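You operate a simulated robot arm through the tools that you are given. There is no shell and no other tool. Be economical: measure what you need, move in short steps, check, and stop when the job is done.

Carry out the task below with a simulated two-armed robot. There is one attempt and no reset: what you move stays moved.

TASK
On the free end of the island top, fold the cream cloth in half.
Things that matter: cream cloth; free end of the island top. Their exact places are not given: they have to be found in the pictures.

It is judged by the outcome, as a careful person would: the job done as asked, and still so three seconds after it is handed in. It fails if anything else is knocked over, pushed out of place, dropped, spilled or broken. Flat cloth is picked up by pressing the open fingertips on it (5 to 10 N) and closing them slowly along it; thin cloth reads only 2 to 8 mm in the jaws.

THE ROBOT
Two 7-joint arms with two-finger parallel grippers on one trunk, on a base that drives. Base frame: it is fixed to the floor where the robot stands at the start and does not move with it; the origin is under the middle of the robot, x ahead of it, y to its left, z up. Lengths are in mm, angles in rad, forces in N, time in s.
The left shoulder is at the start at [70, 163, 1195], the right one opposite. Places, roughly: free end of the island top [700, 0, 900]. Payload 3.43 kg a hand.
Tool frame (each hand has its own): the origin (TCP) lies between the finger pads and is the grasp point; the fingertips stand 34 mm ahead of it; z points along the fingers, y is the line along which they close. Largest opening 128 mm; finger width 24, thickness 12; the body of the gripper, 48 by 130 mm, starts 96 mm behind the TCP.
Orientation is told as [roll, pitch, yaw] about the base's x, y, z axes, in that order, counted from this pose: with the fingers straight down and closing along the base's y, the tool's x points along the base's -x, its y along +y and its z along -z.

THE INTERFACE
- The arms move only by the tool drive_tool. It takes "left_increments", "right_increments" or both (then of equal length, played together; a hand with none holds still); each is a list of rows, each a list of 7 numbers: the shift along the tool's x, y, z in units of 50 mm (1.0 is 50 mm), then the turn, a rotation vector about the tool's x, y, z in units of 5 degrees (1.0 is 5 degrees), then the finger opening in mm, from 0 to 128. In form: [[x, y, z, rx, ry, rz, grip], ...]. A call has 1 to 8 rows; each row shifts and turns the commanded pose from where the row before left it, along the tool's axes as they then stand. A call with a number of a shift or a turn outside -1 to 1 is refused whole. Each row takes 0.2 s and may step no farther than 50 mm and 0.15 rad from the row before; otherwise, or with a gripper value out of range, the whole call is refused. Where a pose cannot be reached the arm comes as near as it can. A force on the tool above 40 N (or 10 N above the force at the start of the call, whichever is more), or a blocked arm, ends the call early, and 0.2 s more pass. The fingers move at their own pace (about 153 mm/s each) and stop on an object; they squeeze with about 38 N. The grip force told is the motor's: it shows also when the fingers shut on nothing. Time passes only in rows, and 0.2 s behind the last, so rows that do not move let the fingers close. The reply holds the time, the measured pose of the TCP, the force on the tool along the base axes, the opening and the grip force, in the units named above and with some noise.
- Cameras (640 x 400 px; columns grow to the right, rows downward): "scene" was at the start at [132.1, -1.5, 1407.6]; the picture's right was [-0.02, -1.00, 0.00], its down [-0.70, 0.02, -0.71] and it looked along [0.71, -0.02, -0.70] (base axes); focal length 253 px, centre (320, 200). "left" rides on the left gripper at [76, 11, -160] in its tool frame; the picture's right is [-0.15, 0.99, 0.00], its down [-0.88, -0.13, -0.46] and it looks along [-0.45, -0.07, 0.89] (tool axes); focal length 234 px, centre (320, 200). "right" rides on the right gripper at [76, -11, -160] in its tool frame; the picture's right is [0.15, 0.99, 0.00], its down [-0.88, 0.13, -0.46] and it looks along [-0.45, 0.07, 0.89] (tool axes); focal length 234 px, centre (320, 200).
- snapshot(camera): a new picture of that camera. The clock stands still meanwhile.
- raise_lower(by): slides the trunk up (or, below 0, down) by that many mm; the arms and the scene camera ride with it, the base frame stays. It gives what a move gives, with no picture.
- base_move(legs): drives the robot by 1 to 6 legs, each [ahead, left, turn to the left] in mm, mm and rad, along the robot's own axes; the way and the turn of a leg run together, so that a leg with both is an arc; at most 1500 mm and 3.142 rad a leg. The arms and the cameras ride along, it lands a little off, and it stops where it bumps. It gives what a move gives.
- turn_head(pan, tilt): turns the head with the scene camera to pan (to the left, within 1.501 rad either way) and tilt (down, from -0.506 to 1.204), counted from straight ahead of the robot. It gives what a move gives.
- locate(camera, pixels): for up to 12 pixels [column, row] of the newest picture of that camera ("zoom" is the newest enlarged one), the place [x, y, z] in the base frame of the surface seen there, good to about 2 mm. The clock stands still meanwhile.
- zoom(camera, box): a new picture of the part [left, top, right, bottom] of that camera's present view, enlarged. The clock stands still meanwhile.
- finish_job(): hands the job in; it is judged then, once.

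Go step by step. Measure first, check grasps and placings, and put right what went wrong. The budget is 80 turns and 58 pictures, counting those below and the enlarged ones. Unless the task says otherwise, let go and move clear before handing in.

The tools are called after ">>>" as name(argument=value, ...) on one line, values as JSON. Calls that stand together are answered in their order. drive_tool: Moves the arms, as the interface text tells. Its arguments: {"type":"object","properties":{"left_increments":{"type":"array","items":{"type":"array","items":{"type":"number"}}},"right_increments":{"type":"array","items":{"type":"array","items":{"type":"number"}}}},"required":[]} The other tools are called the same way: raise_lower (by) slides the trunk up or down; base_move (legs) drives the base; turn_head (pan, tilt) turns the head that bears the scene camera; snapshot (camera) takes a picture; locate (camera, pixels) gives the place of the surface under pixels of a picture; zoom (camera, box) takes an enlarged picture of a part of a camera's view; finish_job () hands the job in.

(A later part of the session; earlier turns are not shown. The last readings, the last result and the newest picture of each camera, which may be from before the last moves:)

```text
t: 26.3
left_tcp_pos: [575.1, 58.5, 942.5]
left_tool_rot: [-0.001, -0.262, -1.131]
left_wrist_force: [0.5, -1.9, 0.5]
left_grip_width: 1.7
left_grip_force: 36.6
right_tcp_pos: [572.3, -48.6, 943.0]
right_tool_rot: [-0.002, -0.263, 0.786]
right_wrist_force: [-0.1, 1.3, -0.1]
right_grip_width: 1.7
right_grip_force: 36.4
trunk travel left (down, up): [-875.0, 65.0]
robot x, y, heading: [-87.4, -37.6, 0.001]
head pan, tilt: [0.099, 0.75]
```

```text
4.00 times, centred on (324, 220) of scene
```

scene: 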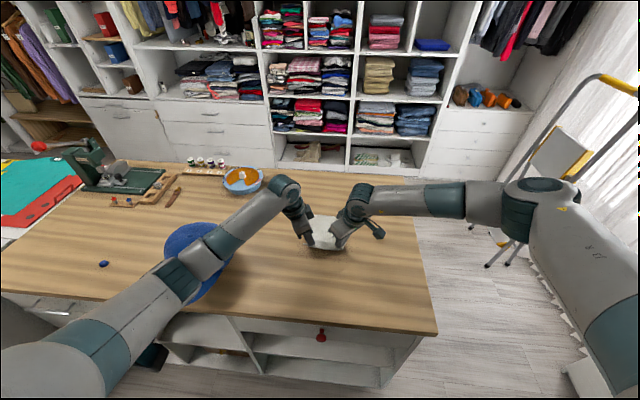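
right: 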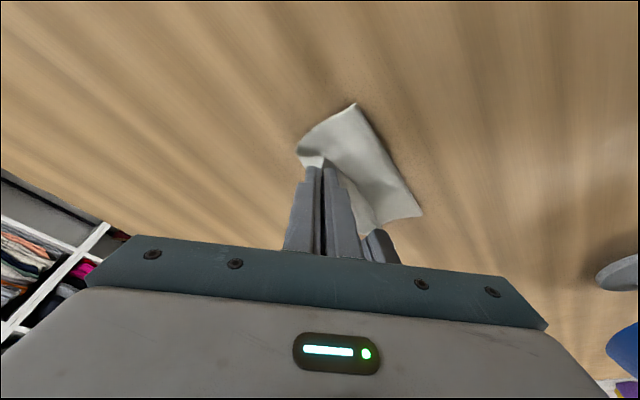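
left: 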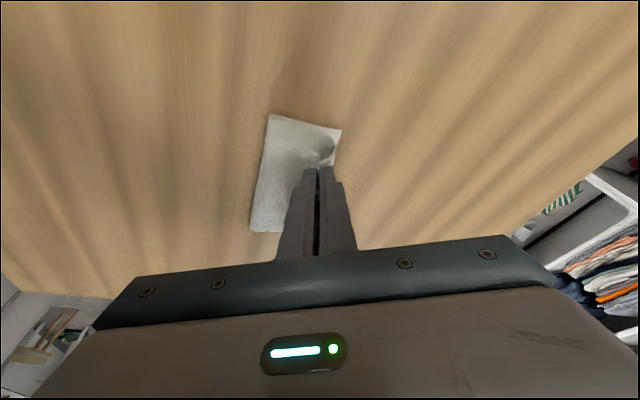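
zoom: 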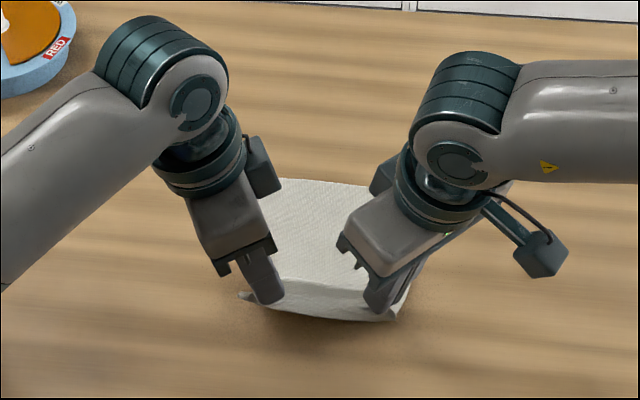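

The cloth is spread again. Measure its far edge and side edges.

>>> locate(camera="zoom", pixels=[[283, 183], [320, 184], [360, 188], [320, 240], [330, 317], [320, 283], [330, 300]])

>>> locate(camera="scene", pixels=[[200, 262], [175, 280], [235, 232], [190, 240], [208, 288], [180, 230]])

```text
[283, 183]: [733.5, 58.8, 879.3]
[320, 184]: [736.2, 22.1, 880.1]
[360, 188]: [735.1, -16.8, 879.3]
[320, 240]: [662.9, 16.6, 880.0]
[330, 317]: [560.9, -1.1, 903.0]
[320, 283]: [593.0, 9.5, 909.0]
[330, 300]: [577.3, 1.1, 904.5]
```

```text
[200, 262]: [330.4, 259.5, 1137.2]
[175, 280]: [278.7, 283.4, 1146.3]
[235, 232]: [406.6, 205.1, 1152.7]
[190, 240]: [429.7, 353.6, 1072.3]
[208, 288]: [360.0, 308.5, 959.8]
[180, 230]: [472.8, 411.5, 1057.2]
```

The far edge is straight at x≈738, so the true crease should be at x≈640 and the hands should end near x≈712. Refold with a tighter arc.

>>> drive_tool(left_increments=[[-0.183, 0.2, -0.324, 0, 0, 0, 0], [-0.19, 0.272, -0.218, 0, 0, 0, 0], [-0.18, 0.308, -0.117, 0, 0, 0, 0], [-0.155, 0.308, -0.021, 0, 0, 0, 0], [-0.115, 0.29, 0.093, 0, 0, 0, 0], [-0.054, 0.2, 0.16, 0, 0, 0, 0], [0, 0, 0, 0, 0, 0, 0]], right_increments=[[-0.27, -0.184, -0.3, 0, 0, 0, 0], [-0.272, -0.212, -0.196, 0, 0, 0, 0], [-0.274, -0.24, -0.092, 0, 0, 0, 0], [-0.248, -0.24, 0.004, 0, 0, 0, 0], [-0.203, -0.226, 0.117, 0, 0, 0, 0], [-0.114, -0.156, 0.176, 0, 0, 0, 0], [0, 0, 0, 0, 0, 0, 0]])

>>> zoom(camera="scene", box=[260, 170, 388, 270])

```text
t: 27.9
left_tcp_pos: [663.2, 60.7, 973.9]
left_tool_rot: [0.0, -0.264, -1.131]
left_wrist_force: [-0.1, -1.0, 0.3]
left_grip_width: 1.6
left_grip_force: 36.4
right_tcp_pos: [662.4, -48.9, 973.4]
right_tool_rot: [0.0, -0.262, 0.786]
right_wrist_force: [0.2, 1.4, 0.1]
right_grip_width: 1.5
right_grip_force: 36.4
trunk travel left (down, up): [-875.0, 65.0]
robot x, y, heading: [-87.1, -40.8, 0.003]
head pan, tilt: [0.099, 0.75]
```

```text
4.00 times, centred on (324, 220) of scene
```

zoom: 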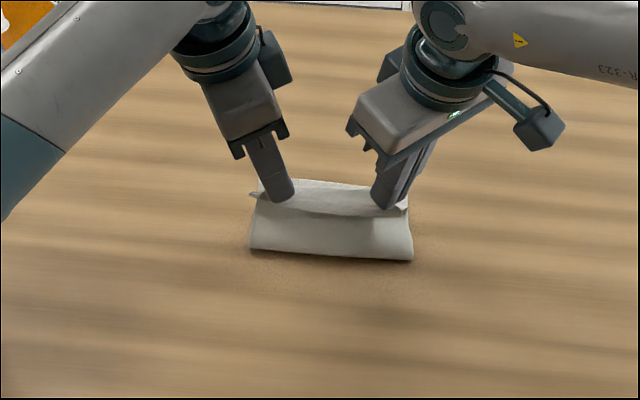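

Both hands reached x≈663. Now lower the trunk slightly, then drive ahead in a small step, and check the crease.

>>> raise_lower(by=-20)

>>> base_move(legs=[[30, 0, 0]])

>>> zoom(camera="scene", box=[260, 170, 388, 270])

>>> locate(camera="zoom", pixels=[[255, 245], [330, 250], [405, 255], [330, 190], [330, 200], [330, 215], [258, 190], [407, 210]])

```text
t: 28.5
left_tcp_pos: [661.8, 61.6, 953.2]
left_tool_rot: [0.001, -0.262, -1.13]
left_wrist_force: [-0.2, -1.4, -0.6]
left_grip_width: 1.7
left_grip_force: 36.6
right_tcp_pos: [662.3, -49.3, 954.8]
right_tool_rot: [0.0, -0.263, 0.786]
right_wrist_force: [0.2, 1.8, -0.1]
right_grip_width: 1.6
right_grip_force: 36.4
trunk travel left (down, up): [-855.0, 85.0]
robot x, y, heading: [-79.2, -38.1, 0.002]
head pan, tilt: [0.099, 0.75]
```

```text
t: 29.4
left_tcp_pos: [686.7, 58.9, 958.8]
left_tool_rot: [0.005, -0.264, -1.134]
left_wrist_force: [-0.6, -1.6, 0.8]
left_grip_width: 1.9
left_grip_force: 36.2
right_tcp_pos: [687.2, -49.5, 957.2]
right_tool_rot: [-0.004, -0.267, 0.789]
right_wrist_force: [-0.4, 1.7, 0.2]
right_grip_width: 1.8
right_grip_force: 36.6
trunk travel left (down, up): [-855.0, 85.0]
robot x, y, heading: [-54.9, -40.2, -0.001]
head pan, tilt: [0.099, 0.75]
```

```text
4.00 times, centred on (324, 220) of scene
```

zoom: 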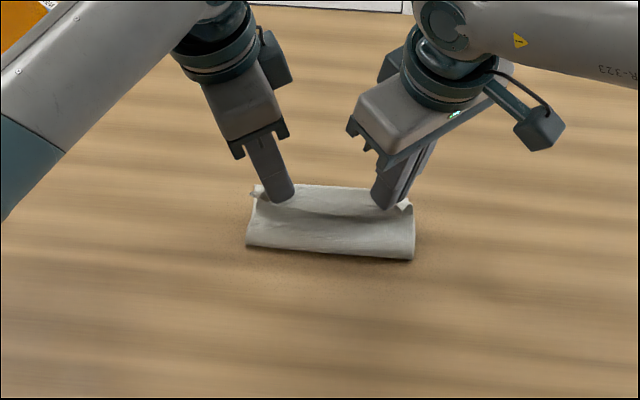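

```text
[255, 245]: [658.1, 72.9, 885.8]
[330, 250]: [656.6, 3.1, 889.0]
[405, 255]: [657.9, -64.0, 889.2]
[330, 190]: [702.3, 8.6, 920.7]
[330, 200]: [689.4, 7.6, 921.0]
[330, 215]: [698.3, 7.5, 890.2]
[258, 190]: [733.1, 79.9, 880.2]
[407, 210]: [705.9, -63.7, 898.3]
```

The crease is still a bit far forward (x≈655) because the sheet went slack. I'll take the hands back, drive the base nearer so the arms alone can do the whole arc at full cloth tension.

>>> drive_tool(left_increments=[[0.138, -0.362, -0.14, 0, 0, 0, 0], [0.138, -0.362, -0.14, 0, 0, 0, 0], [0.138, -0.362, -0.14, 0, 0, 0, 0], [0.138, -0.362, -0.14, 0, 0, 0, 0], [0, 0, 0, 0, 0, 0, 0]], right_increments=[[0.247, 0.283, -0.17, 0, 0, 0, 0], [0.247, 0.283, -0.17, 0, 0, 0, 0], [0.247, 0.283, -0.17, 0, 0, 0, 0], [0.247, 0.283, -0.17, 0, 0, 0, 0], [0, 0, 0, 0, 0, 0, 0]])

>>> base_move(legs=[[35, 0, 0]])

>>> snapshot(camera="scene")

>>> locate(camera="scene", pixels=[[200, 262], [175, 280], [235, 232]])

```text
t: 30.6
left_tcp_pos: [612.2, 61.1, 974.1]
left_tool_rot: [-0.002, -0.263, -1.131]
left_wrist_force: [-0.6, -1.5, -0.5]
left_grip_width: 1.6
left_grip_force: 36.2
right_tcp_pos: [611.9, -48.0, 973.6]
right_tool_rot: [-0.001, -0.264, 0.786]
right_wrist_force: [-0.1, 2.3, -0.2]
right_grip_width: 1.5
right_grip_force: 37.0
trunk travel left (down, up): [-855.0, 85.0]
robot x, y, heading: [-54.5, -36.4, -0.003]
head pan, tilt: [0.099, 0.75]
```

```text
t: 31.4
left_tcp_pos: [641.5, 59.6, 978.6]
left_tool_rot: [0.003, -0.265, -1.134]
left_wrist_force: [-0.9, -1.4, 0.3]
left_grip_width: 1.7
left_grip_force: 36.6
right_tcp_pos: [641.2, -48.2, 977.1]
right_tool_rot: [-0.002, -0.267, 0.788]
right_wrist_force: [0.1, 0.9, -0.5]
right_grip_width: 1.5
right_grip_force: 36.5
trunk travel left (down, up): [-855.0, 85.0]
robot x, y, heading: [-22.9, -39.8, 0.004]
head pan, tilt: [0.099, 0.75]
```

```text
22 pictures are left
```

scene: 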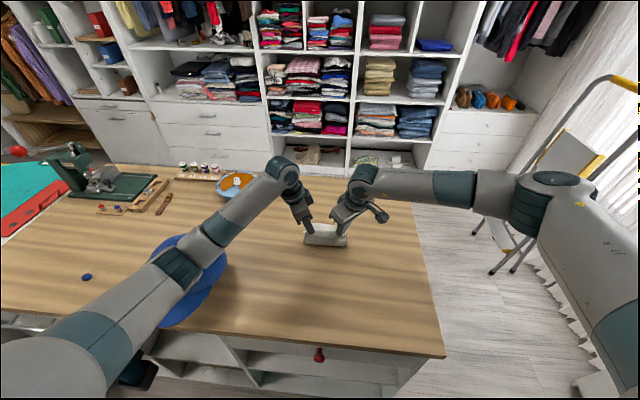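

```text
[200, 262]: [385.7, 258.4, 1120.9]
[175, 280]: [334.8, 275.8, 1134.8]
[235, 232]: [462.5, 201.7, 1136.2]
```

The elbow clears the hat. Now pull up taut at x≈633 and run the full-tension arc forward.

>>> drive_tool(left_increments=[[-0.007, -0.145, -0.288, 0, 0, 0, 0], [0, 0, 0, 0, 0, 0, 0], [-0.175, 0.399, 0.068, 0, 0, 0, 0], [-0.119, 0.344, 0.177, 0, 0, 0, 0], [-0.064, 0.29, 0.286, 0, 0, 0, 0], [-0.015, 0.217, 0.335, 0, 0, 0, 0]], right_increments=[[0.037, 0.113, -0.3, 0, 0, 0, 0], [0, 0, 0, 0, 0, 0, 0], [-0.295, -0.311, 0.1, 0, 0, 0, 0], [-0.223, -0.269, 0.205, 0, 0, 0, 0], [-0.151, -0.226, 0.31, 0, 0, 0, 0], [-0.081, -0.17, 0.353, 0, 0, 0, 0]])

>>> zoom(camera="scene", box=[260, 170, 388, 270])

>>> snapshot(camera="left")

```text
t: 32.8
left_tcp_pos: [708.3, 61.2, 949.5]
left_tool_rot: [-0.002, -0.263, -1.132]
left_wrist_force: [0.9, -1.0, -0.3]
left_grip_width: 1.6
left_grip_force: 36.6
right_tcp_pos: [709.9, -49.2, 949.1]
right_tool_rot: [0.0, -0.261, 0.786]
right_wrist_force: [0.3, 1.8, -0.6]
right_grip_width: 1.4
right_grip_force: 36.4
trunk travel left (down, up): [-855.0, 85.0]
robot x, y, heading: [-21.3, -41.9, 0.002]
head pan, tilt: [0.099, 0.75]
```

```text
4.00 times, centred on (324, 220) of scene
```

zoom: 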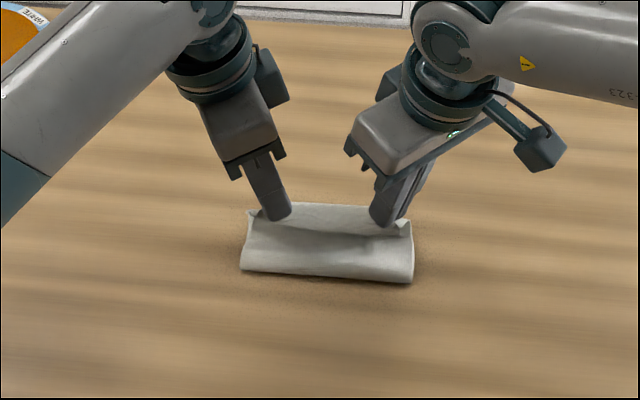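

```text
20 pictures are left
```

left: 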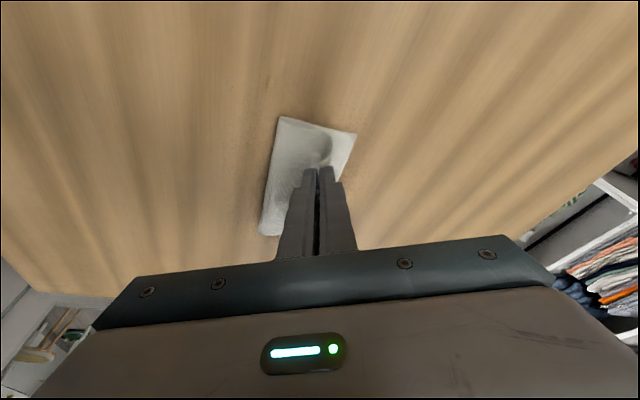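

>>> locate(camera="left", pixels=[[280, 119], [353, 134], [330, 150], [262, 230], [343, 168]])

>>> locate(camera="zoom", pixels=[[243, 267], [330, 275], [408, 280], [330, 207], [330, 225], [330, 240]])

```text
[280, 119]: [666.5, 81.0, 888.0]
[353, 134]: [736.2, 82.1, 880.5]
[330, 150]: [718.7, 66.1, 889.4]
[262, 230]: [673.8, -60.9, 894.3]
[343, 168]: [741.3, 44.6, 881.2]
```

```text
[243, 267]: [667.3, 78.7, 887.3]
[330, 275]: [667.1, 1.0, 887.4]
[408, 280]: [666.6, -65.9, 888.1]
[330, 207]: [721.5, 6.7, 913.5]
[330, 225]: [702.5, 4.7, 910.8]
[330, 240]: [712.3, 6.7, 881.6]
```

The crease again sits at x≈665: with the fingers pointing down the sheet hangs vertically from them and uses up length. The readings fit a simple length budget, so releasing with the hands near x≈662 (crease ≈640) and letting the flap fall forward should give equal halves. I go back up and come down there.

>>> drive_tool(left_increments=[[0.033, -0.326, -0.464, 0, 0, 0, 0], [0.096, -0.362, -0.295, 0, 0, 0, 0], [0.173, -0.453, -0.171, 0, 0, 0, 0], [0.123, -0.272, -0.033, 0, 0, 0, 0], [-0.061, 0.181, 0.099, 0, 0, 0, 0], [-0.04, 0.181, 0.176, 0, 0, 0, 0], [-0.02, 0.181, 0.254, 0, 0, 0, 0], [0.056, 0.036, 0.275, 0, 0, 0, 0]], right_increments=[[0.132, 0.255, -0.491, 0, 0, 0, 0], [0.206, 0.283, -0.324, 0, 0, 0, 0], [0.31, 0.354, -0.207, 0, 0, 0, 0], [0.205, 0.212, -0.055, 0, 0, 0, 0], [-0.116, -0.141, 0.114, 0, 0, 0, 0], [-0.095, -0.141, 0.191, 0, 0, 0, 0], [-0.074, -0.141, 0.268, 0, 0, 0, 0], [0.045, -0.028, 0.278, 0, 0, 0, 0]])

>>> zoom(camera="scene", box=[260, 190, 388, 290])

>>> snapshot(camera="left")

```text
t: 34.6
left_tcp_pos: [661.6, 61.3, 954.3]
left_tool_rot: [0.001, -0.262, -1.134]
left_wrist_force: [-0.7, -0.9, -0.9]
left_grip_width: 1.4
left_grip_force: 36.7
right_tcp_pos: [660.3, -48.5, 954.2]
right_tool_rot: [0.0, -0.263, 0.788]
right_wrist_force: [0.2, 1.4, -0.2]
right_grip_width: 1.5
right_grip_force: 36.7
trunk travel left (down, up): [-855.0, 85.0]
robot x, y, heading: [-21.8, -40.9, 0.005]
head pan, tilt: [0.099, 0.75]
```

```text
4.00 times, centred on (324, 240) of scene
```

zoom: 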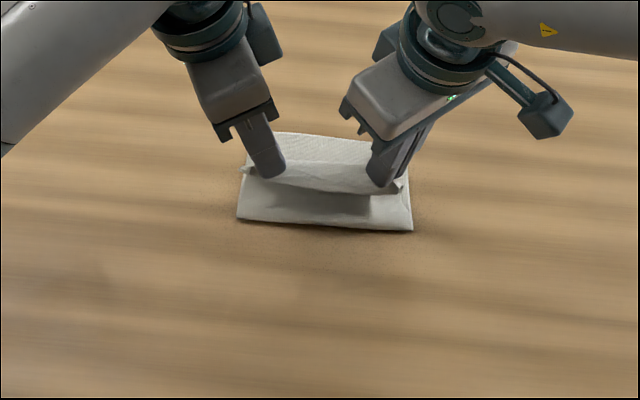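

```text
18 pictures are left
```

left: 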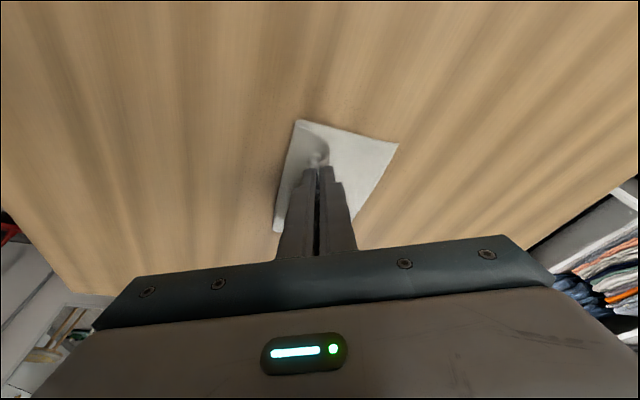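

>>> locate(camera="left", pixels=[[298, 122], [395, 145], [276, 228], [358, 216]])

>>> locate(camera="zoom", pixels=[[240, 216], [320, 222], [408, 228], [320, 137], [320, 150], [320, 180], [320, 205]])

>>> zoom(camera="left", box=[250, 100, 410, 200])

```text
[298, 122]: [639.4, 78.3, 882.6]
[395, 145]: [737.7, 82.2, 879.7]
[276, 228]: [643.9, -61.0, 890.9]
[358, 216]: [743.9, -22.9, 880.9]
```

```text
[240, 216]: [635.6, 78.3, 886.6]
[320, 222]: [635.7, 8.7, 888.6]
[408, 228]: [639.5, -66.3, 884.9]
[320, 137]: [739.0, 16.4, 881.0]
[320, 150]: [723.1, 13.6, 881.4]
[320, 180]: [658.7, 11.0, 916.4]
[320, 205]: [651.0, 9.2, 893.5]
```

```text
4.00 times, centred on (330, 150) of left
```

zoom: 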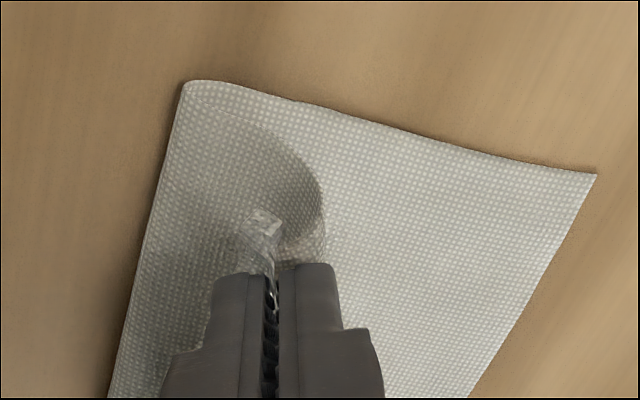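

Crease at x≈637 and far edge at x≈740: equal halves. Now release here by opening the fingers slightly and see how the flap falls.

>>> drive_tool(left_increments=[[0, 0, 0, 0, 0, 0, 12], [0, 0, 0, 0, 0, 0, 24], [-0.04, 0, -0.15, 0, 0, 0, 30], [-0.04, 0, -0.15, 0, 0, 0, 30], [0, 0, -0.3, 0, 0, 0, 30], [0, 0, 0, 0, 0, 0, 30]], right_increments=[[0, 0, 0, 0, 0, 0, 12], [0, 0, 0, 0, 0, 0, 24], [-0.04, 0, -0.15, 0, 0, 0, 30], [-0.04, 0, -0.15, 0, 0, 0, 30], [0, 0, -0.3, 0, 0, 0, 30], [0, 0, 0, 0, 0, 0, 30]])

>>> zoom(camera="left", box=[220, 90, 420, 215])

>>> zoom(camera="scene", box=[260, 190, 388, 290])

```text
t: 36.0
left_tcp_pos: [657.9, 63.2, 984.4]
left_tool_rot: [-0.002, -0.263, -1.134]
left_wrist_force: [-0.8, -0.5, 0.0]
left_grip_width: 30.3
left_grip_force: 0.1
right_tcp_pos: [658.8, -49.9, 984.4]
right_tool_rot: [0.0, -0.264, 0.788]
right_wrist_force: [-0.7, -0.5, 0.3]
right_grip_width: 30.1
right_grip_force: 0.0
trunk travel left (down, up): [-855.0, 85.0]
robot x, y, heading: [-20.0, -39.6, 0.002]
head pan, tilt: [0.099, 0.75]
```

```text
3.20 times, centred on (320, 152) of left
```

zoom: 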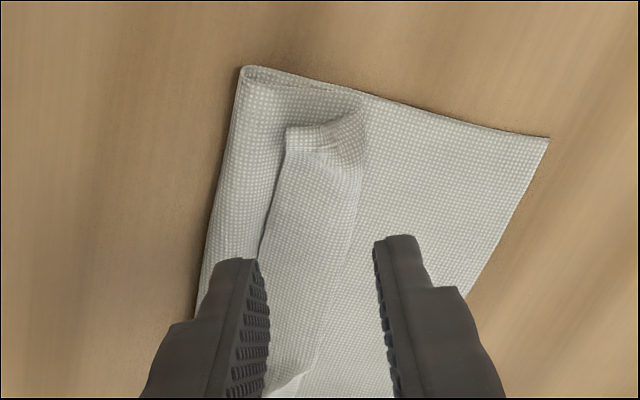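

```text
4.00 times, centred on (324, 240) of scene
```

zoom: 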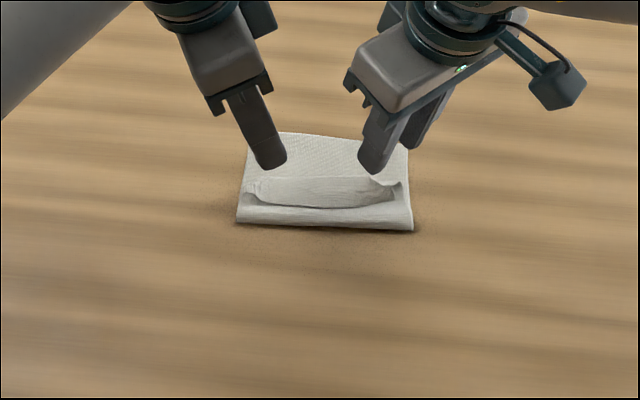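

The flap rolled back on itself: its free edge faces the robot. I'll measure it, then sweep it forward with closed fingers from behind.

>>> locate(camera="zoom", pixels=[[320, 224], [320, 215], [320, 207], [320, 195], [320, 181], [320, 172], [250, 198], [255, 185], [392, 195], [400, 187], [320, 137], [385, 200]])

>>> snapshot(camera="right")

```text
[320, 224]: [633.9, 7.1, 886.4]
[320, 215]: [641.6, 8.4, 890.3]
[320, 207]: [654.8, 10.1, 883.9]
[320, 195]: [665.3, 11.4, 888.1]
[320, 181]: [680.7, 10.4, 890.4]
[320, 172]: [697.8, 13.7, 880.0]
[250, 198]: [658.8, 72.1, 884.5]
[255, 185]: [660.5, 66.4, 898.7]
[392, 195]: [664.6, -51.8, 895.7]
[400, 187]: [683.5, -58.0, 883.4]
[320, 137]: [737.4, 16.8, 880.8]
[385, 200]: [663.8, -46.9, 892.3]
```

```text
14 pictures are left
```

right: 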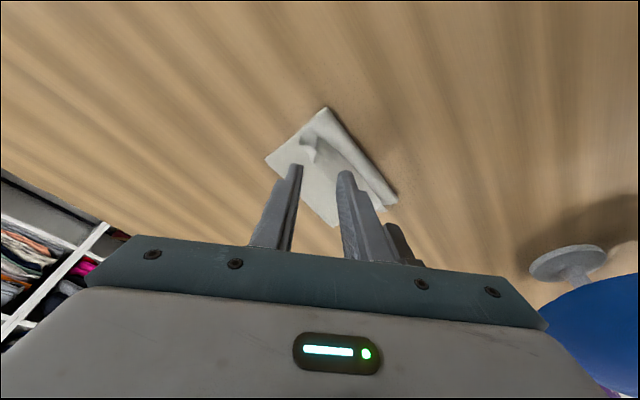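

The flap's two gathered corners stand up a little (≈z 897). I'll locate them precisely to re-grip them and pull them forward low.

>>> zoom(camera="right", box=[260, 100, 400, 188])

>>> locate(camera="right", pixels=[[302, 138], [306, 146], [312, 140], [310, 158], [318, 142], [325, 108], [330, 165]])

>>> snapshot(camera="left")

>>> locate(camera="left", pixels=[[311, 131], [313, 135], [322, 132], [330, 126], [309, 142], [305, 160], [320, 145]])

```text
4.55 times, centred on (330, 144) of right
```

zoom: 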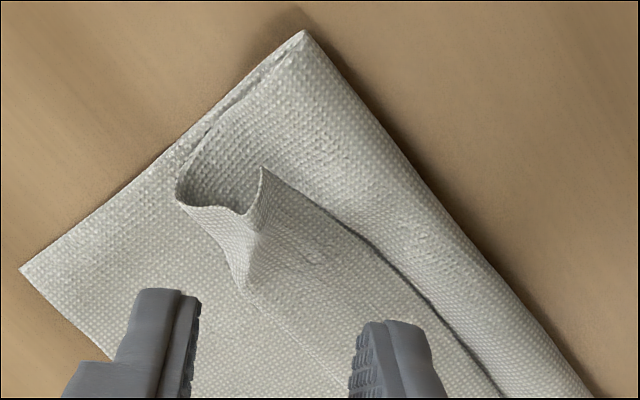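

```text
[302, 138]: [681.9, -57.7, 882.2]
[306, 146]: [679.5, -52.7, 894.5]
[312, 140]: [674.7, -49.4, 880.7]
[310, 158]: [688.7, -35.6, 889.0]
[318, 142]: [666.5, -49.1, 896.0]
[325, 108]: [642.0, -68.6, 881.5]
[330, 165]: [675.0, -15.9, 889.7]
```

```text
12 pictures are left
```

left: 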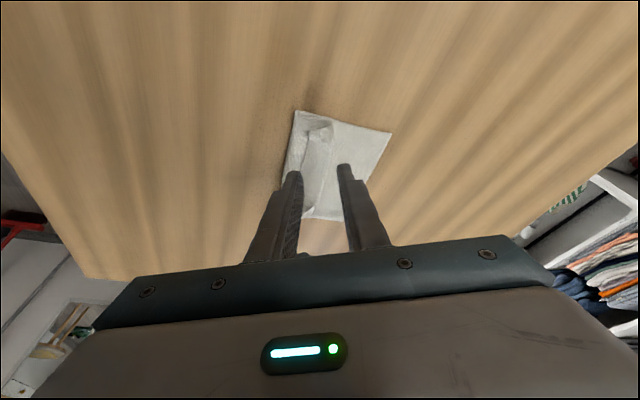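

```text
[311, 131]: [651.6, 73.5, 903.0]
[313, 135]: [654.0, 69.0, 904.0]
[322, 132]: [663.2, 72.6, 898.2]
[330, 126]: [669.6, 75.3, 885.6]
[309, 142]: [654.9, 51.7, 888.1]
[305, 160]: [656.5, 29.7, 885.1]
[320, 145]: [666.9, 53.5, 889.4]
```

Corner ridges: left from (652,73,903), right from (666,−50,896). I turn the left hand to yaw −30° to straddle its ridge, and hover both over the corners.

>>> drive_tool(left_increments=[[0, 0, 0, -0.259, 0, -0.966, 34], [0, 0, 0, -0.259, 0, -0.966, 34], [0, 0, 0, -0.259, 0, -0.966, 34], [0, 0, 0, -0.259, 0, -0.966, 34], [0, 0, 0, -0.259, 0, -0.966, 34], [0, 0, 0, -0.259, 0, -0.966, 34], [0, 0, 0, -0.259, 0, -0.966, 34], [0.468, 0.118, 0.682, 0, 0, 0, 34]], right_increments=[[0, 0, 0, 0, 0, 0, 34], [0, 0, 0, 0, 0, 0, 34], [0, 0, 0, 0, 0, 0, 34], [0, 0, 0, 0, 0, 0, 34], [0, 0, 0, 0, 0, 0, 34], [0, 0, 0, 0, 0, 0, 34], [0, 0, 0, 0, 0, 0, 34], [0.216, -0.156, 0.75, 0, 0, 0, 34]])

>>> snapshot(camera="left")

>>> snapshot(camera="right")

```text
t: 37.8
left_tcp_pos: [650.8, 76.0, 942.9]
left_tool_rot: [-0.003, -0.262, -0.52]
left_wrist_force: [0.3, -0.8, -0.3]
left_grip_width: 34.0
left_grip_force: 0.0
right_tcp_pos: [663.0, -55.6, 945.3]
right_tool_rot: [-0.001, -0.261, 0.787]
right_wrist_force: [0.3, -0.9, 0.0]
right_grip_width: 34.0
right_grip_force: 0.0
trunk travel left (down, up): [-855.0, 85.0]
robot x, y, heading: [-21.1, -40.7, 0.003]
head pan, tilt: [0.099, 0.75]
```

```text
11 pictures are left
```

left: 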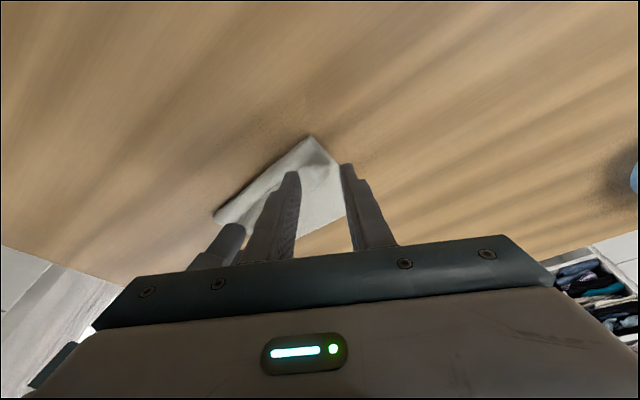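

```text
10 pictures are left
```

right: 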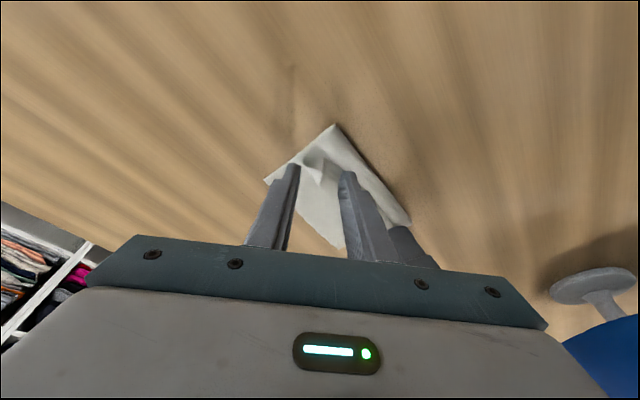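

Both ridges lie between the fingers (left near (318,155), right near (315,165)). Descend and close.

>>> drive_tool(left_increments=[[0.047, 0, 0.174, 0, 0, 0, 34], [0.047, 0, 0.174, 0, 0, 0, 34], [0, 0, 0, 0, 0, 0, 25], [0, 0, 0, 0, 0, 0, 16], [0, 0, 0, 0, 0, 0, 8], [0, 0, 0, 0, 0, 0, 0], [0, 0, 0, 0, 0, 0, 0]], right_increments=[[0.062, 0, 0.232, 0, 0, 0, 34], [0.062, 0, 0.232, 0, 0, 0, 34], [0, 0, 0, 0, 0, 0, 25], [0, 0, 0, 0, 0, 0, 16], [0, 0, 0, 0, 0, 0, 8], [0, 0, 0, 0, 0, 0, 0], [0, 0, 0, 0, 0, 0, 0]])

>>> zoom(camera="left", box=[250, 110, 410, 210])

>>> zoom(camera="right", box=[250, 110, 410, 210])

```text
t: 39.4
left_tcp_pos: [650.2, 75.6, 926.9]
left_tool_rot: [-0.001, -0.26, -0.52]
left_wrist_force: [-0.4, -0.3, 0.3]
left_grip_width: 1.7
left_grip_force: 36.4
right_tcp_pos: [663.4, -56.3, 922.0]
right_tool_rot: [0.0, -0.263, 0.786]
right_wrist_force: [-0.1, -0.2, -0.5]
right_grip_width: 1.8
right_grip_force: 36.3
trunk travel left (down, up): [-855.0, 85.0]
robot x, y, heading: [-19.3, -35.8, 0.003]
head pan, tilt: [0.099, 0.75]
```

```text
4.00 times, centred on (330, 160) of left
```

zoom: 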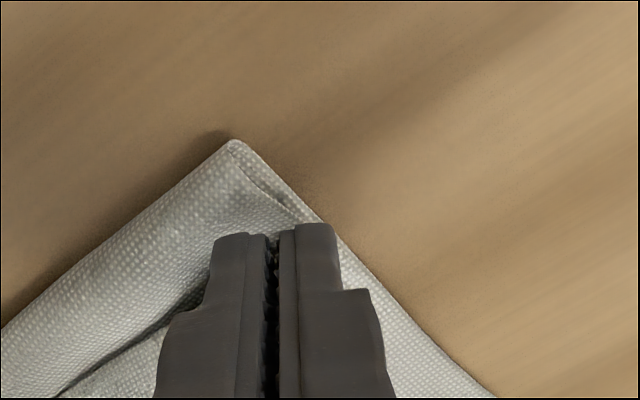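

```text
4.00 times, centred on (330, 160) of right
```

zoom: 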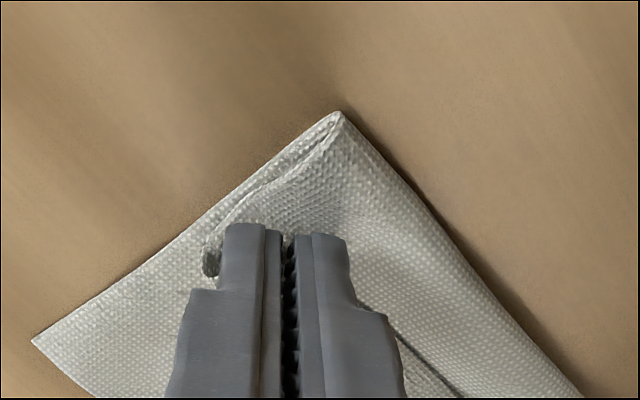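

Both grips read ≈1.7 mm, with the corners in the jaws. Now carry the flap edge up and forward in a low arc to the far edge.

>>> drive_tool(left_increments=[[-0.232, 0.114, -0.228, 0, 0, 0, 0], [-0.296, 0.164, -0.128, 0, 0, 0, 0], [-0.254, 0.164, 0.026, 0, 0, 0, 0], [-0.218, 0.174, 0.224, 0, 0, 0, 0], [-0.192, 0.174, 0.322, 0, 0, 0, 0], [0, 0, 0, 0, 0, 0, 0]], right_increments=[[-0.176, -0.13, -0.284, 0, 0, 0, 0], [-0.21, -0.186, -0.192, 0, 0, 0, 0], [-0.172, -0.2, 0.004, 0, 0, 0, 0], [-0.138, -0.214, 0.182, 0, 0, 0, 0], [-0.108, -0.214, 0.298, 0, 0, 0, 0], [0, 0, 0, 0, 0, 0, 0]])

>>> zoom(camera="scene", box=[260, 190, 388, 290])

>>> locate(camera="zoom", pixels=[[245, 215], [320, 222], [405, 227], [320, 137], [320, 150], [320, 170], [320, 195], [320, 130]])

```text
t: 40.8
left_tcp_pos: [721.9, 78.5, 933.0]
left_tool_rot: [-0.003, -0.262, -0.523]
left_wrist_force: [-0.1, -8.4, 1.2]
left_grip_width: 1.5
left_grip_force: 36.4
right_tcp_pos: [725.6, -61.0, 931.4]
right_tool_rot: [-0.001, -0.265, 0.788]
right_wrist_force: [-0.9, 8.3, 0.3]
right_grip_width: 1.5
right_grip_force: 36.6
trunk travel left (down, up): [-855.0, 85.0]
robot x, y, heading: [-19.3, -40.9, 0.001]
head pan, tilt: [0.099, 0.75]
```

```text
4.00 times, centred on (324, 240) of scene
```

zoom: 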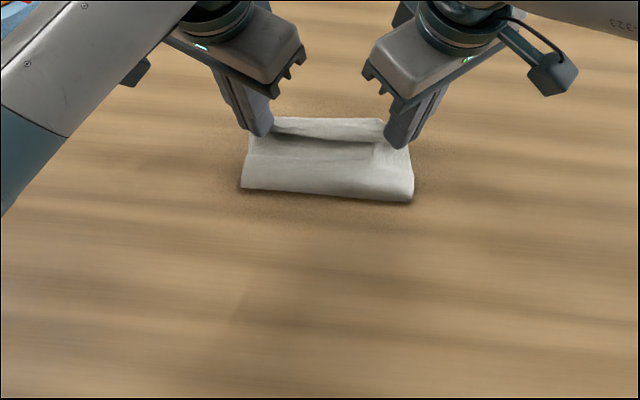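

```text
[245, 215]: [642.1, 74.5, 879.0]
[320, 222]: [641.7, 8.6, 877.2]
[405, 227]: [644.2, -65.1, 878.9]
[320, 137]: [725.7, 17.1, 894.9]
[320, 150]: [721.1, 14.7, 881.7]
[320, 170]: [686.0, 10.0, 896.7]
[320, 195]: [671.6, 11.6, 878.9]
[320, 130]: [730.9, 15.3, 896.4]
```

The crease moved to x≈672, so the whole cloth may have slid forward. I check the lower layer's far edge from the right wrist.

>>> snapshot(camera="right")

>>> locate(camera="right", pixels=[[330, 108], [300, 150], [270, 160], [285, 150], [280, 170], [300, 165], [290, 190], [330, 130]])

```text
6 pictures are left
```

right: 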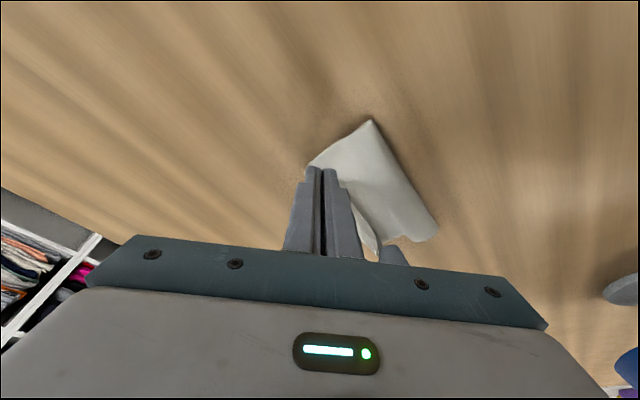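

```text
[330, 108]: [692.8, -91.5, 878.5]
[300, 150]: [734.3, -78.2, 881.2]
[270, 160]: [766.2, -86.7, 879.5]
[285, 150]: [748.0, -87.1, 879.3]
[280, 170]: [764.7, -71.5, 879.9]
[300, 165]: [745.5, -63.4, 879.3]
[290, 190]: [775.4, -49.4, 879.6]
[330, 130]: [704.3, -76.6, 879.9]
```

The edge now lies at the far edge and the leftover length is a soft loop near the crease. I set the edge down, release, and lift the hands clear; then I'll iron the loop toward the crease.

>>> drive_tool(left_increments=[[-0.056, -0.002, 0.243, 0, 0, 0, 0], [0, 0, 0, 0, 0, 0, 0], [0, 0, 0, 0, 0, 0, 10], [0, 0, 0, 0, 0, 0, 20], [-0.104, 0, -0.386, 0, 0, 0, 20], [-0.104, 0, -0.386, 0, 0, 0, 20], [0, 0.3, -0.7, 0, 0, 0, 20], [0, 0.3, -0.7, 0, 0, 0, 20]], right_increments=[[-0.057, -0.028, 0.22, 0, 0, 0, 0], [0, 0, 0, 0, 0, 0, 0], [0, 0, 0, 0, 0, 0, 10], [0, 0, 0, 0, 0, 0, 20], [-0.104, 0, -0.386, 0, 0, 0, 20], [-0.104, 0, -0.386, 0, 0, 0, 20], [0, 0, -0.7, 0, 0, 0, 20], [0, 0, 0, 0, 0, 0, 20]])

>>> zoom(camera="scene", box=[260, 190, 388, 290])

>>> locate(camera="zoom", pixels=[[245, 185], [320, 190], [405, 197], [320, 180], [320, 165], [320, 150], [320, 140], [320, 130], [320, 122], [270, 125], [390, 125], [320, 105]])

```text
t: 42.6
left_tcp_pos: [726.1, 112.0, 1027.7]
left_tool_rot: [-0.001, -0.26, -0.522]
left_wrist_force: [0.6, 0.4, 0.3]
left_grip_width: 19.9
left_grip_force: 0.1
right_tcp_pos: [721.7, -66.5, 995.7]
right_tool_rot: [-0.002, -0.264, 0.787]
right_wrist_force: [-0.8, -0.3, -0.2]
right_grip_width: 19.8
right_grip_force: 0.1
trunk travel left (down, up): [-855.0, 85.0]
robot x, y, heading: [-21.9, -42.9, -0.002]
head pan, tilt: [0.099, 0.75]
```

```text
4.00 times, centred on (324, 240) of scene
```

zoom: 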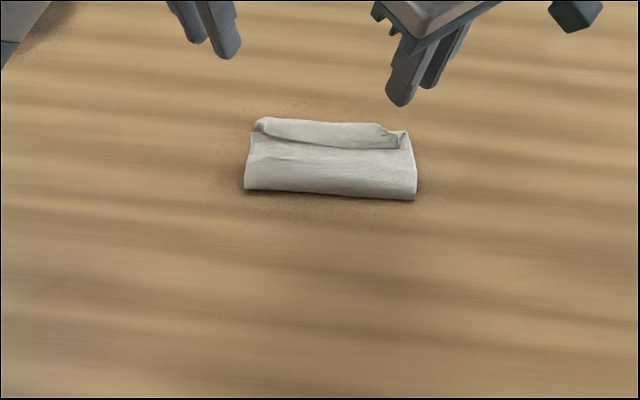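

```text
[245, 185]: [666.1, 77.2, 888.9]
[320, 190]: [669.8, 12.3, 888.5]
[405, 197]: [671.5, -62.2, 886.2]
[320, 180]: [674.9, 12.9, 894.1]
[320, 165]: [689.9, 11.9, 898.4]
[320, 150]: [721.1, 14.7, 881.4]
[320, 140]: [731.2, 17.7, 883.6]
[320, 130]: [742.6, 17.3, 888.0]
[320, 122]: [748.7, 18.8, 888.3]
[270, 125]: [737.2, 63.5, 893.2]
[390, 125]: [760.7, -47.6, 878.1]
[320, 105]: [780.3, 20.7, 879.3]
```

The hem is still turned back a little (free edge x≈724, fold x≈750) and the crease is at 668. Plan: sweep the hem forward with the right hand's two spread fingers, then push the upper edge back with the same fingers until both edges are flush. First clear the left hand and turn the right hand to yaw 0.

>>> drive_tool(left_increments=[[0.256, 0.275, -0.552, 0, 0, 0, 20], [0.256, 0.275, -0.552, 0, 0, 0, 20], [0.256, 0.275, -0.552, 0, 0, 0, 20], [0, 0, 0, 0, 0, 0, 20], [0, 0, 0, 0, 0, 0, 20], [0, 0, 0, 0, 0, 0, 20], [0, 0, 0, 0, 0, 0, 20], [0, 0, 0, 0, 0, 0, 20]], right_increments=[[0, 0, 0, 0.259, 0, 0.966, 40], [0, 0, 0, 0.259, 0, 0.966, 60], [0, 0, 0, 0.259, 0, 0.966, 80], [0, 0, 0, 0.259, 0, 0.966, 95], [0, 0, 0, 0.259, 0, 0.966, 95], [0, 0, 0, 0.259, 0, 0.966, 95], [0, 0, 0, 0.259, 0, 0.966, 95], [0, 0, 0, 0.259, 0, 0.966, 95]])

```text
t: 44.4
left_tcp_pos: [695.4, 177.9, 1097.9]
left_tool_rot: [-0.001, -0.263, -0.52]
left_wrist_force: [0.4, 0.0, 0.1]
left_grip_width: 19.7
left_grip_force: 0.0
right_tcp_pos: [723.6, -65.5, 995.1]
right_tool_rot: [0.001, -0.264, 0.085]
right_wrist_force: [-1.3, -0.5, 0.1]
right_grip_width: 95.1
right_grip_force: 0.0
trunk travel left (down, up): [-855.0, 85.0]
robot x, y, heading: [-21.6, -39.8, 0.005]
head pan, tilt: [0.099, 0.75]
```

Now bring the right hand upright (tilt 0) and centred over the cloth behind the hem.

>>> drive_tool(right_increments=[[0, 0, 0, 0.259, 0, 0.966, 95], [0, 0, 0, 0, 1, 0, 95], [0, 0, 0, 0, 1, 0, 95], [0, 0, 0, 0, 1, 0, 95], [0.28, 0.71, 0.6, 0, 0, 0, 95], [0.28, 0.71, 0.6, 0, 0, 0, 95], [0, 0, 0, 0, 0, 0, 95]])

>>> zoom(camera="scene", box=[260, 190, 388, 290])

```text
t: 46.0
left_tcp_pos: [696.0, 177.0, 1100.7]
left_tool_rot: [-0.002, -0.262, -0.522]
left_wrist_force: [0.5, 0.4, -0.5]
left_grip_width: 20.3
left_grip_force: 0.2
right_tcp_pos: [695.0, 3.1, 934.3]
right_tool_rot: [0.001, -0.001, 0.001]
right_wrist_force: [0.0, 0.0, -0.5]
right_grip_width: 95.1
right_grip_force: 0.1
trunk travel left (down, up): [-855.0, 85.0]
robot x, y, heading: [-19.8, -38.3, 0.004]
head pan, tilt: [0.099, 0.75]
```

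```text
4.00 times, centred on (324, 240) of scene
```

zoom: 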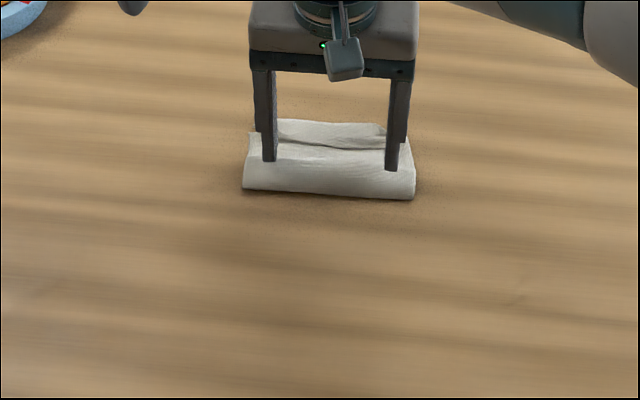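

The fingers stand just behind the hem, one near each corner. Lower to ~4 mm above the sheet and sweep forward.

>>> drive_tool(right_increments=[[0, 0, 0.32, 0, 0, 0, 95], [-0.28, 0, 0, 0, 0, 0, 95], [-0.28, 0, 0, 0, 0, 0, 95], [-0.28, 0, -0.04, 0, 0, 0, 95], [-0.28, 0, -0.04, 0, 0, 0, 95], [-0.28, 0, 0, 0, 0, 0, 95], [-0.28, 0, 0, 0, 0, 0, 95], [-0.28, 0, 0, 0, 0, 0, 95]])

>>> zoom(camera="scene", box=[260, 190, 388, 290])

>>> locate(camera="zoom", pixels=[[250, 185], [320, 188], [405, 195], [320, 165], [320, 145], [320, 135], [320, 125], [320, 115], [320, 108], [320, 100], [300, 120], [350, 120]])

```text
t: 47.8
left_tcp_pos: [695.3, 177.5, 1098.1]
left_tool_rot: [-0.002, -0.262, -0.52]
left_wrist_force: [-0.3, 0.1, 0.5]
left_grip_width: 20.0
left_grip_force: 0.0
right_tcp_pos: [735.9, -4.3, 931.0]
right_tool_rot: [0.001, -0.001, 0.0]
right_wrist_force: [0.4, 0.0, 0.6]
right_grip_width: 94.8
right_grip_force: 0.0
right hand out of reach, approached as far as the arm can: row 4, 5, 6, 7, 8
trunk travel left (down, up): [-855.0, 85.0]
robot x, y, heading: [-18.9, -44.3, 0.004]
head pan, tilt: [0.099, 0.75]
```

```text
4.00 times, centred on (324, 240) of scene
```

zoom: 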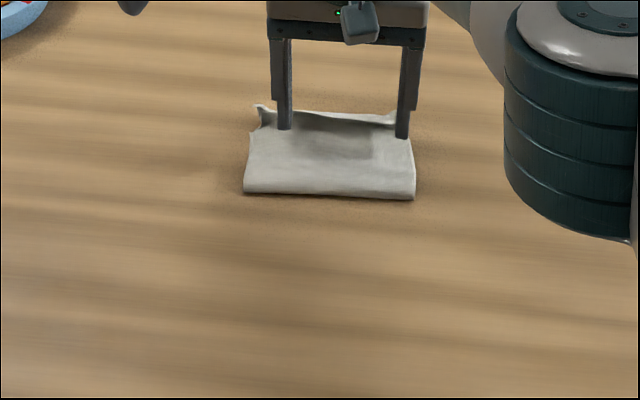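

```text
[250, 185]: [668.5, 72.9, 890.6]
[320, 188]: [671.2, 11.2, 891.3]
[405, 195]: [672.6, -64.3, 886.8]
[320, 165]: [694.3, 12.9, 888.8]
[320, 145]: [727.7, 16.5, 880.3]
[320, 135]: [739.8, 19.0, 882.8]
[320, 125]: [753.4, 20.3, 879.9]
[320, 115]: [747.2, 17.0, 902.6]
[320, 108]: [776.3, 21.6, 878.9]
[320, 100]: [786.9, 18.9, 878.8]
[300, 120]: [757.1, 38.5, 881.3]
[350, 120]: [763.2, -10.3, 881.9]
```

The hem now stands upright at x≈748. I lower the trunk 8 mm and drive forward to push it over.

>>> raise_lower(by=-8)

>>> base_move(legs=[[50, 0, 0]])

```text
t: 48.4
left_tcp_pos: [696.8, 177.0, 1090.8]
left_tool_rot: [-0.002, -0.262, -0.519]
left_wrist_force: [0.0, -0.7, 0.0]
left_grip_width: 20.1
left_grip_force: 0.0
right_tcp_pos: [736.2, -4.2, 923.6]
right_tool_rot: [0.002, 0.002, 0.001]
right_wrist_force: [-0.1, 0.1, -0.1]
right_grip_width: 94.8
right_grip_force: 0.1
trunk travel left (down, up): [-847.0, 93.0]
robot x, y, heading: [-23.5, -41.6, 0.0]
head pan, tilt: [0.099, 0.75]
```

```text
t: 49.3
left_tcp_pos: [740.9, 177.1, 1095.5]
left_tool_rot: [0.0, -0.267, -0.523]
left_wrist_force: [-0.6, -0.5, -0.4]
left_grip_width: 20.0
left_grip_force: 0.0
right_tcp_pos: [780.2, -2.8, 926.8]
right_tool_rot: [0.002, -0.005, 0.002]
right_wrist_force: [-0.5, -0.3, 0.1]
right_grip_width: 95.1
right_grip_force: 0.1
trunk travel left (down, up): [-847.0, 93.0]
robot x, y, heading: [28.2, -42.5, -0.001]
head pan, tilt: [0.099, 0.75]
```

Lift, lean the hand back for more reach and move past the edge, then look.

>>> drive_tool(right_increments=[[0, 0, -0.6, 0, 0, 0, 95], [0, 0, 0, 0, -1, 0, 95], [0, 0, 0, 0, -1, 0, 95], [0, 0, 0, 0, -1, 0, 95], [-0.29, 0.1, 0.08, 0, 0, 0, 95], [-0.29, 0.06, 0.08, 0, 0, 0, 95], [0, 0, 0, 0, 0, 0, 95]])

>>> zoom(camera="scene", box=[260, 190, 388, 290])

>>> locate(camera="zoom", pixels=[[235, 235], [320, 240], [405, 245], [320, 220], [320, 200], [320, 180], [320, 165], [320, 155], [320, 145], [250, 165], [400, 165], [320, 130]])

```text
t: 50.9
left_tcp_pos: [745.6, 176.3, 1092.4]
left_tool_rot: [-0.003, -0.263, -0.521]
left_wrist_force: [0.1, 0.6, 0.4]
left_grip_width: 20.1
left_grip_force: 0.1
right_tcp_pos: [815.2, 5.5, 952.9]
right_tool_rot: [0.001, -0.263, 0.002]
right_wrist_force: [0.0, -0.4, 0.3]
right_grip_width: 94.6
right_grip_force: 0.1
trunk travel left (down, up): [-847.0, 93.0]
robot x, y, heading: [29.3, -39.3, 0.004]
head pan, tilt: [0.099, 0.75]
```

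```text
4.00 times, centred on (324, 240) of scene
```

zoom: 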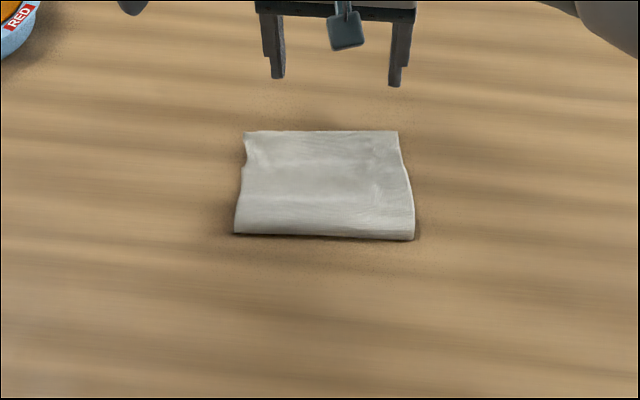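

```text
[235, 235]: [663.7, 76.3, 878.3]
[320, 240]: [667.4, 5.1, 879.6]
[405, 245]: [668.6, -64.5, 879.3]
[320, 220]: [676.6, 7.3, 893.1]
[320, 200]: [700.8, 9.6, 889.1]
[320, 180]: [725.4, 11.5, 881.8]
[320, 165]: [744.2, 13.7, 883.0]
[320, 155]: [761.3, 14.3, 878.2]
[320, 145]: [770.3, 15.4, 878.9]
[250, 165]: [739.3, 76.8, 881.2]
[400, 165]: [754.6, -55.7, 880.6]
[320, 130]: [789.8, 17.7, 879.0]
```

The upper layer is now flat with its edge at x≈788; the lower edge is at x≈742 and the crease at 667. Lower the fingers to the table beyond the edge, then push it back.

>>> drive_tool(right_increments=[[0.19, 0, 0.322, 0, 0, 0, 95], [0.19, 0, 0.322, 0, 0, 0, 95], [0, 0, 0, 0, 0, 0, 95]])

```text
t: 51.7
left_tcp_pos: [745.0, 177.9, 1091.2]
left_tool_rot: [-0.002, -0.265, -0.521]
left_wrist_force: [0.8, -0.2, -0.2]
left_grip_width: 19.9
left_grip_force: 0.1
right_tcp_pos: [806.6, 6.9, 916.8]
right_tool_rot: [0.001, -0.264, 0.001]
right_wrist_force: [-0.2, -0.2, -0.5]
right_grip_width: 94.9
right_grip_force: 0.0
trunk travel left (down, up): [-847.0, 93.0]
robot x, y, heading: [32.9, -39.2, 0.001]
head pan, tilt: [0.099, 0.75]
```

Nearly at table level with no force; go down 1.5 mm more and push toward the robot by ~60 mm.

>>> drive_tool(right_increments=[[0.008, 0, 0.03, 0, 0, 0, 95], [0.164, 0, -0.044, 0, 0, 0, 95], [0.164, 0, -0.044, 0, 0, 0, 95], [0.164, 0, -0.044, 0, 0, 0, 95], [0.164, 0, -0.044, 0, 0, 0, 95], [0.164, 0, -0.044, 0, 0, 0, 95], [0.164, 0, -0.044, 0, 0, 0, 95], [0.164, 0, -0.044, 0, 0, 0, 95]])

>>> zoom(camera="scene", box=[260, 190, 388, 290])

>>> locate(camera="zoom", pixels=[[240, 240], [320, 240], [405, 245], [320, 250], [320, 230], [320, 220], [320, 210], [320, 200], [320, 190], [320, 180], [320, 170], [320, 160]])

```text
t: 53.5
left_tcp_pos: [745.5, 176.5, 1091.4]
left_tool_rot: [-0.001, -0.263, -0.521]
left_wrist_force: [0.7, -0.5, -0.5]
left_grip_width: 20.1
left_grip_force: 0.1
right_tcp_pos: [746.3, 5.8, 915.9]
right_tool_rot: [0.002, -0.264, 0.0]
right_wrist_force: [12.2, 1.4, 11.7]
right_grip_width: 94.4
right_grip_force: 0.1
trunk travel left (down, up): [-847.0, 93.0]
robot x, y, heading: [26.0, -38.6, 0.01]
head pan, tilt: [0.099, 0.75]
```

```text
4.00 times, centred on (324, 240) of scene
```

zoom: 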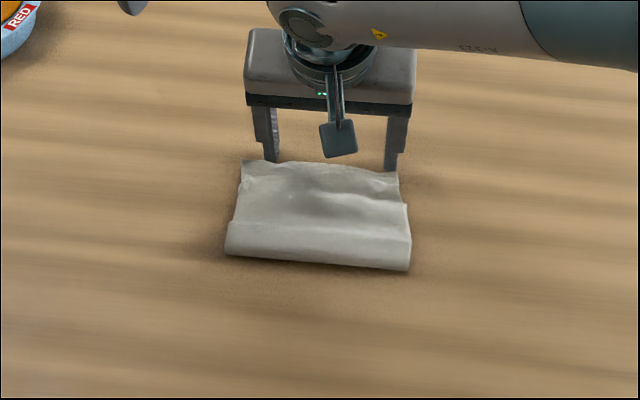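

```text
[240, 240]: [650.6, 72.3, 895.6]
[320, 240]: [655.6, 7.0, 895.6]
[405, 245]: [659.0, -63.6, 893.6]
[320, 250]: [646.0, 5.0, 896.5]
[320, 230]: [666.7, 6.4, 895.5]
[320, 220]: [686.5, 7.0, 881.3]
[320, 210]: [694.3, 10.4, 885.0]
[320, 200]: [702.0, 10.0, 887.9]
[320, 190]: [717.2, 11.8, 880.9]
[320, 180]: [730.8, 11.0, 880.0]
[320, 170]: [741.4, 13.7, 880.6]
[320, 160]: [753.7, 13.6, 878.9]
```

The upper edge moved back to ≈745 and the crease to ≈640; the side notches (left row ~187, right row ~203) show the lower layer also slid some, leaving ~25 mm of overhang. I continue pushing; once flush both edges simply move together.

>>> drive_tool(right_increments=[[0.13, 0, -0.056, 0, 0, 0, 95], [0.135, 0, -0.036, 0, 0, 0, 95], [0.135, 0, -0.036, 0, 0, 0, 95], [0.135, 0, -0.036, 0, 0, 0, 95], [0.135, 0, -0.036, 0, 0, 0, 95], [0.135, 0, -0.036, 0, 0, 0, 95], [0.135, 0, -0.036, 0, 0, 0, 95], [0, 0, 0, 0, 0, 0, 95]])

```text
t: 55.3
left_tcp_pos: [745.1, 177.5, 1091.6]
left_tool_rot: [-0.002, -0.264, -0.521]
left_wrist_force: [-0.8, 0.6, 0.0]
left_grip_width: 20.2
left_grip_force: 0.1
right_tcp_pos: [696.0, 5.3, 916.2]
right_tool_rot: [0.003, -0.261, 0.002]
right_wrist_force: [8.5, 1.7, 10.3]
right_grip_width: 94.5
right_grip_force: 0.1
trunk travel left (down, up): [-847.0, 93.0]
robot x, y, heading: [27.8, -37.3, 0.002]
head pan, tilt: [0.099, 0.75]
```

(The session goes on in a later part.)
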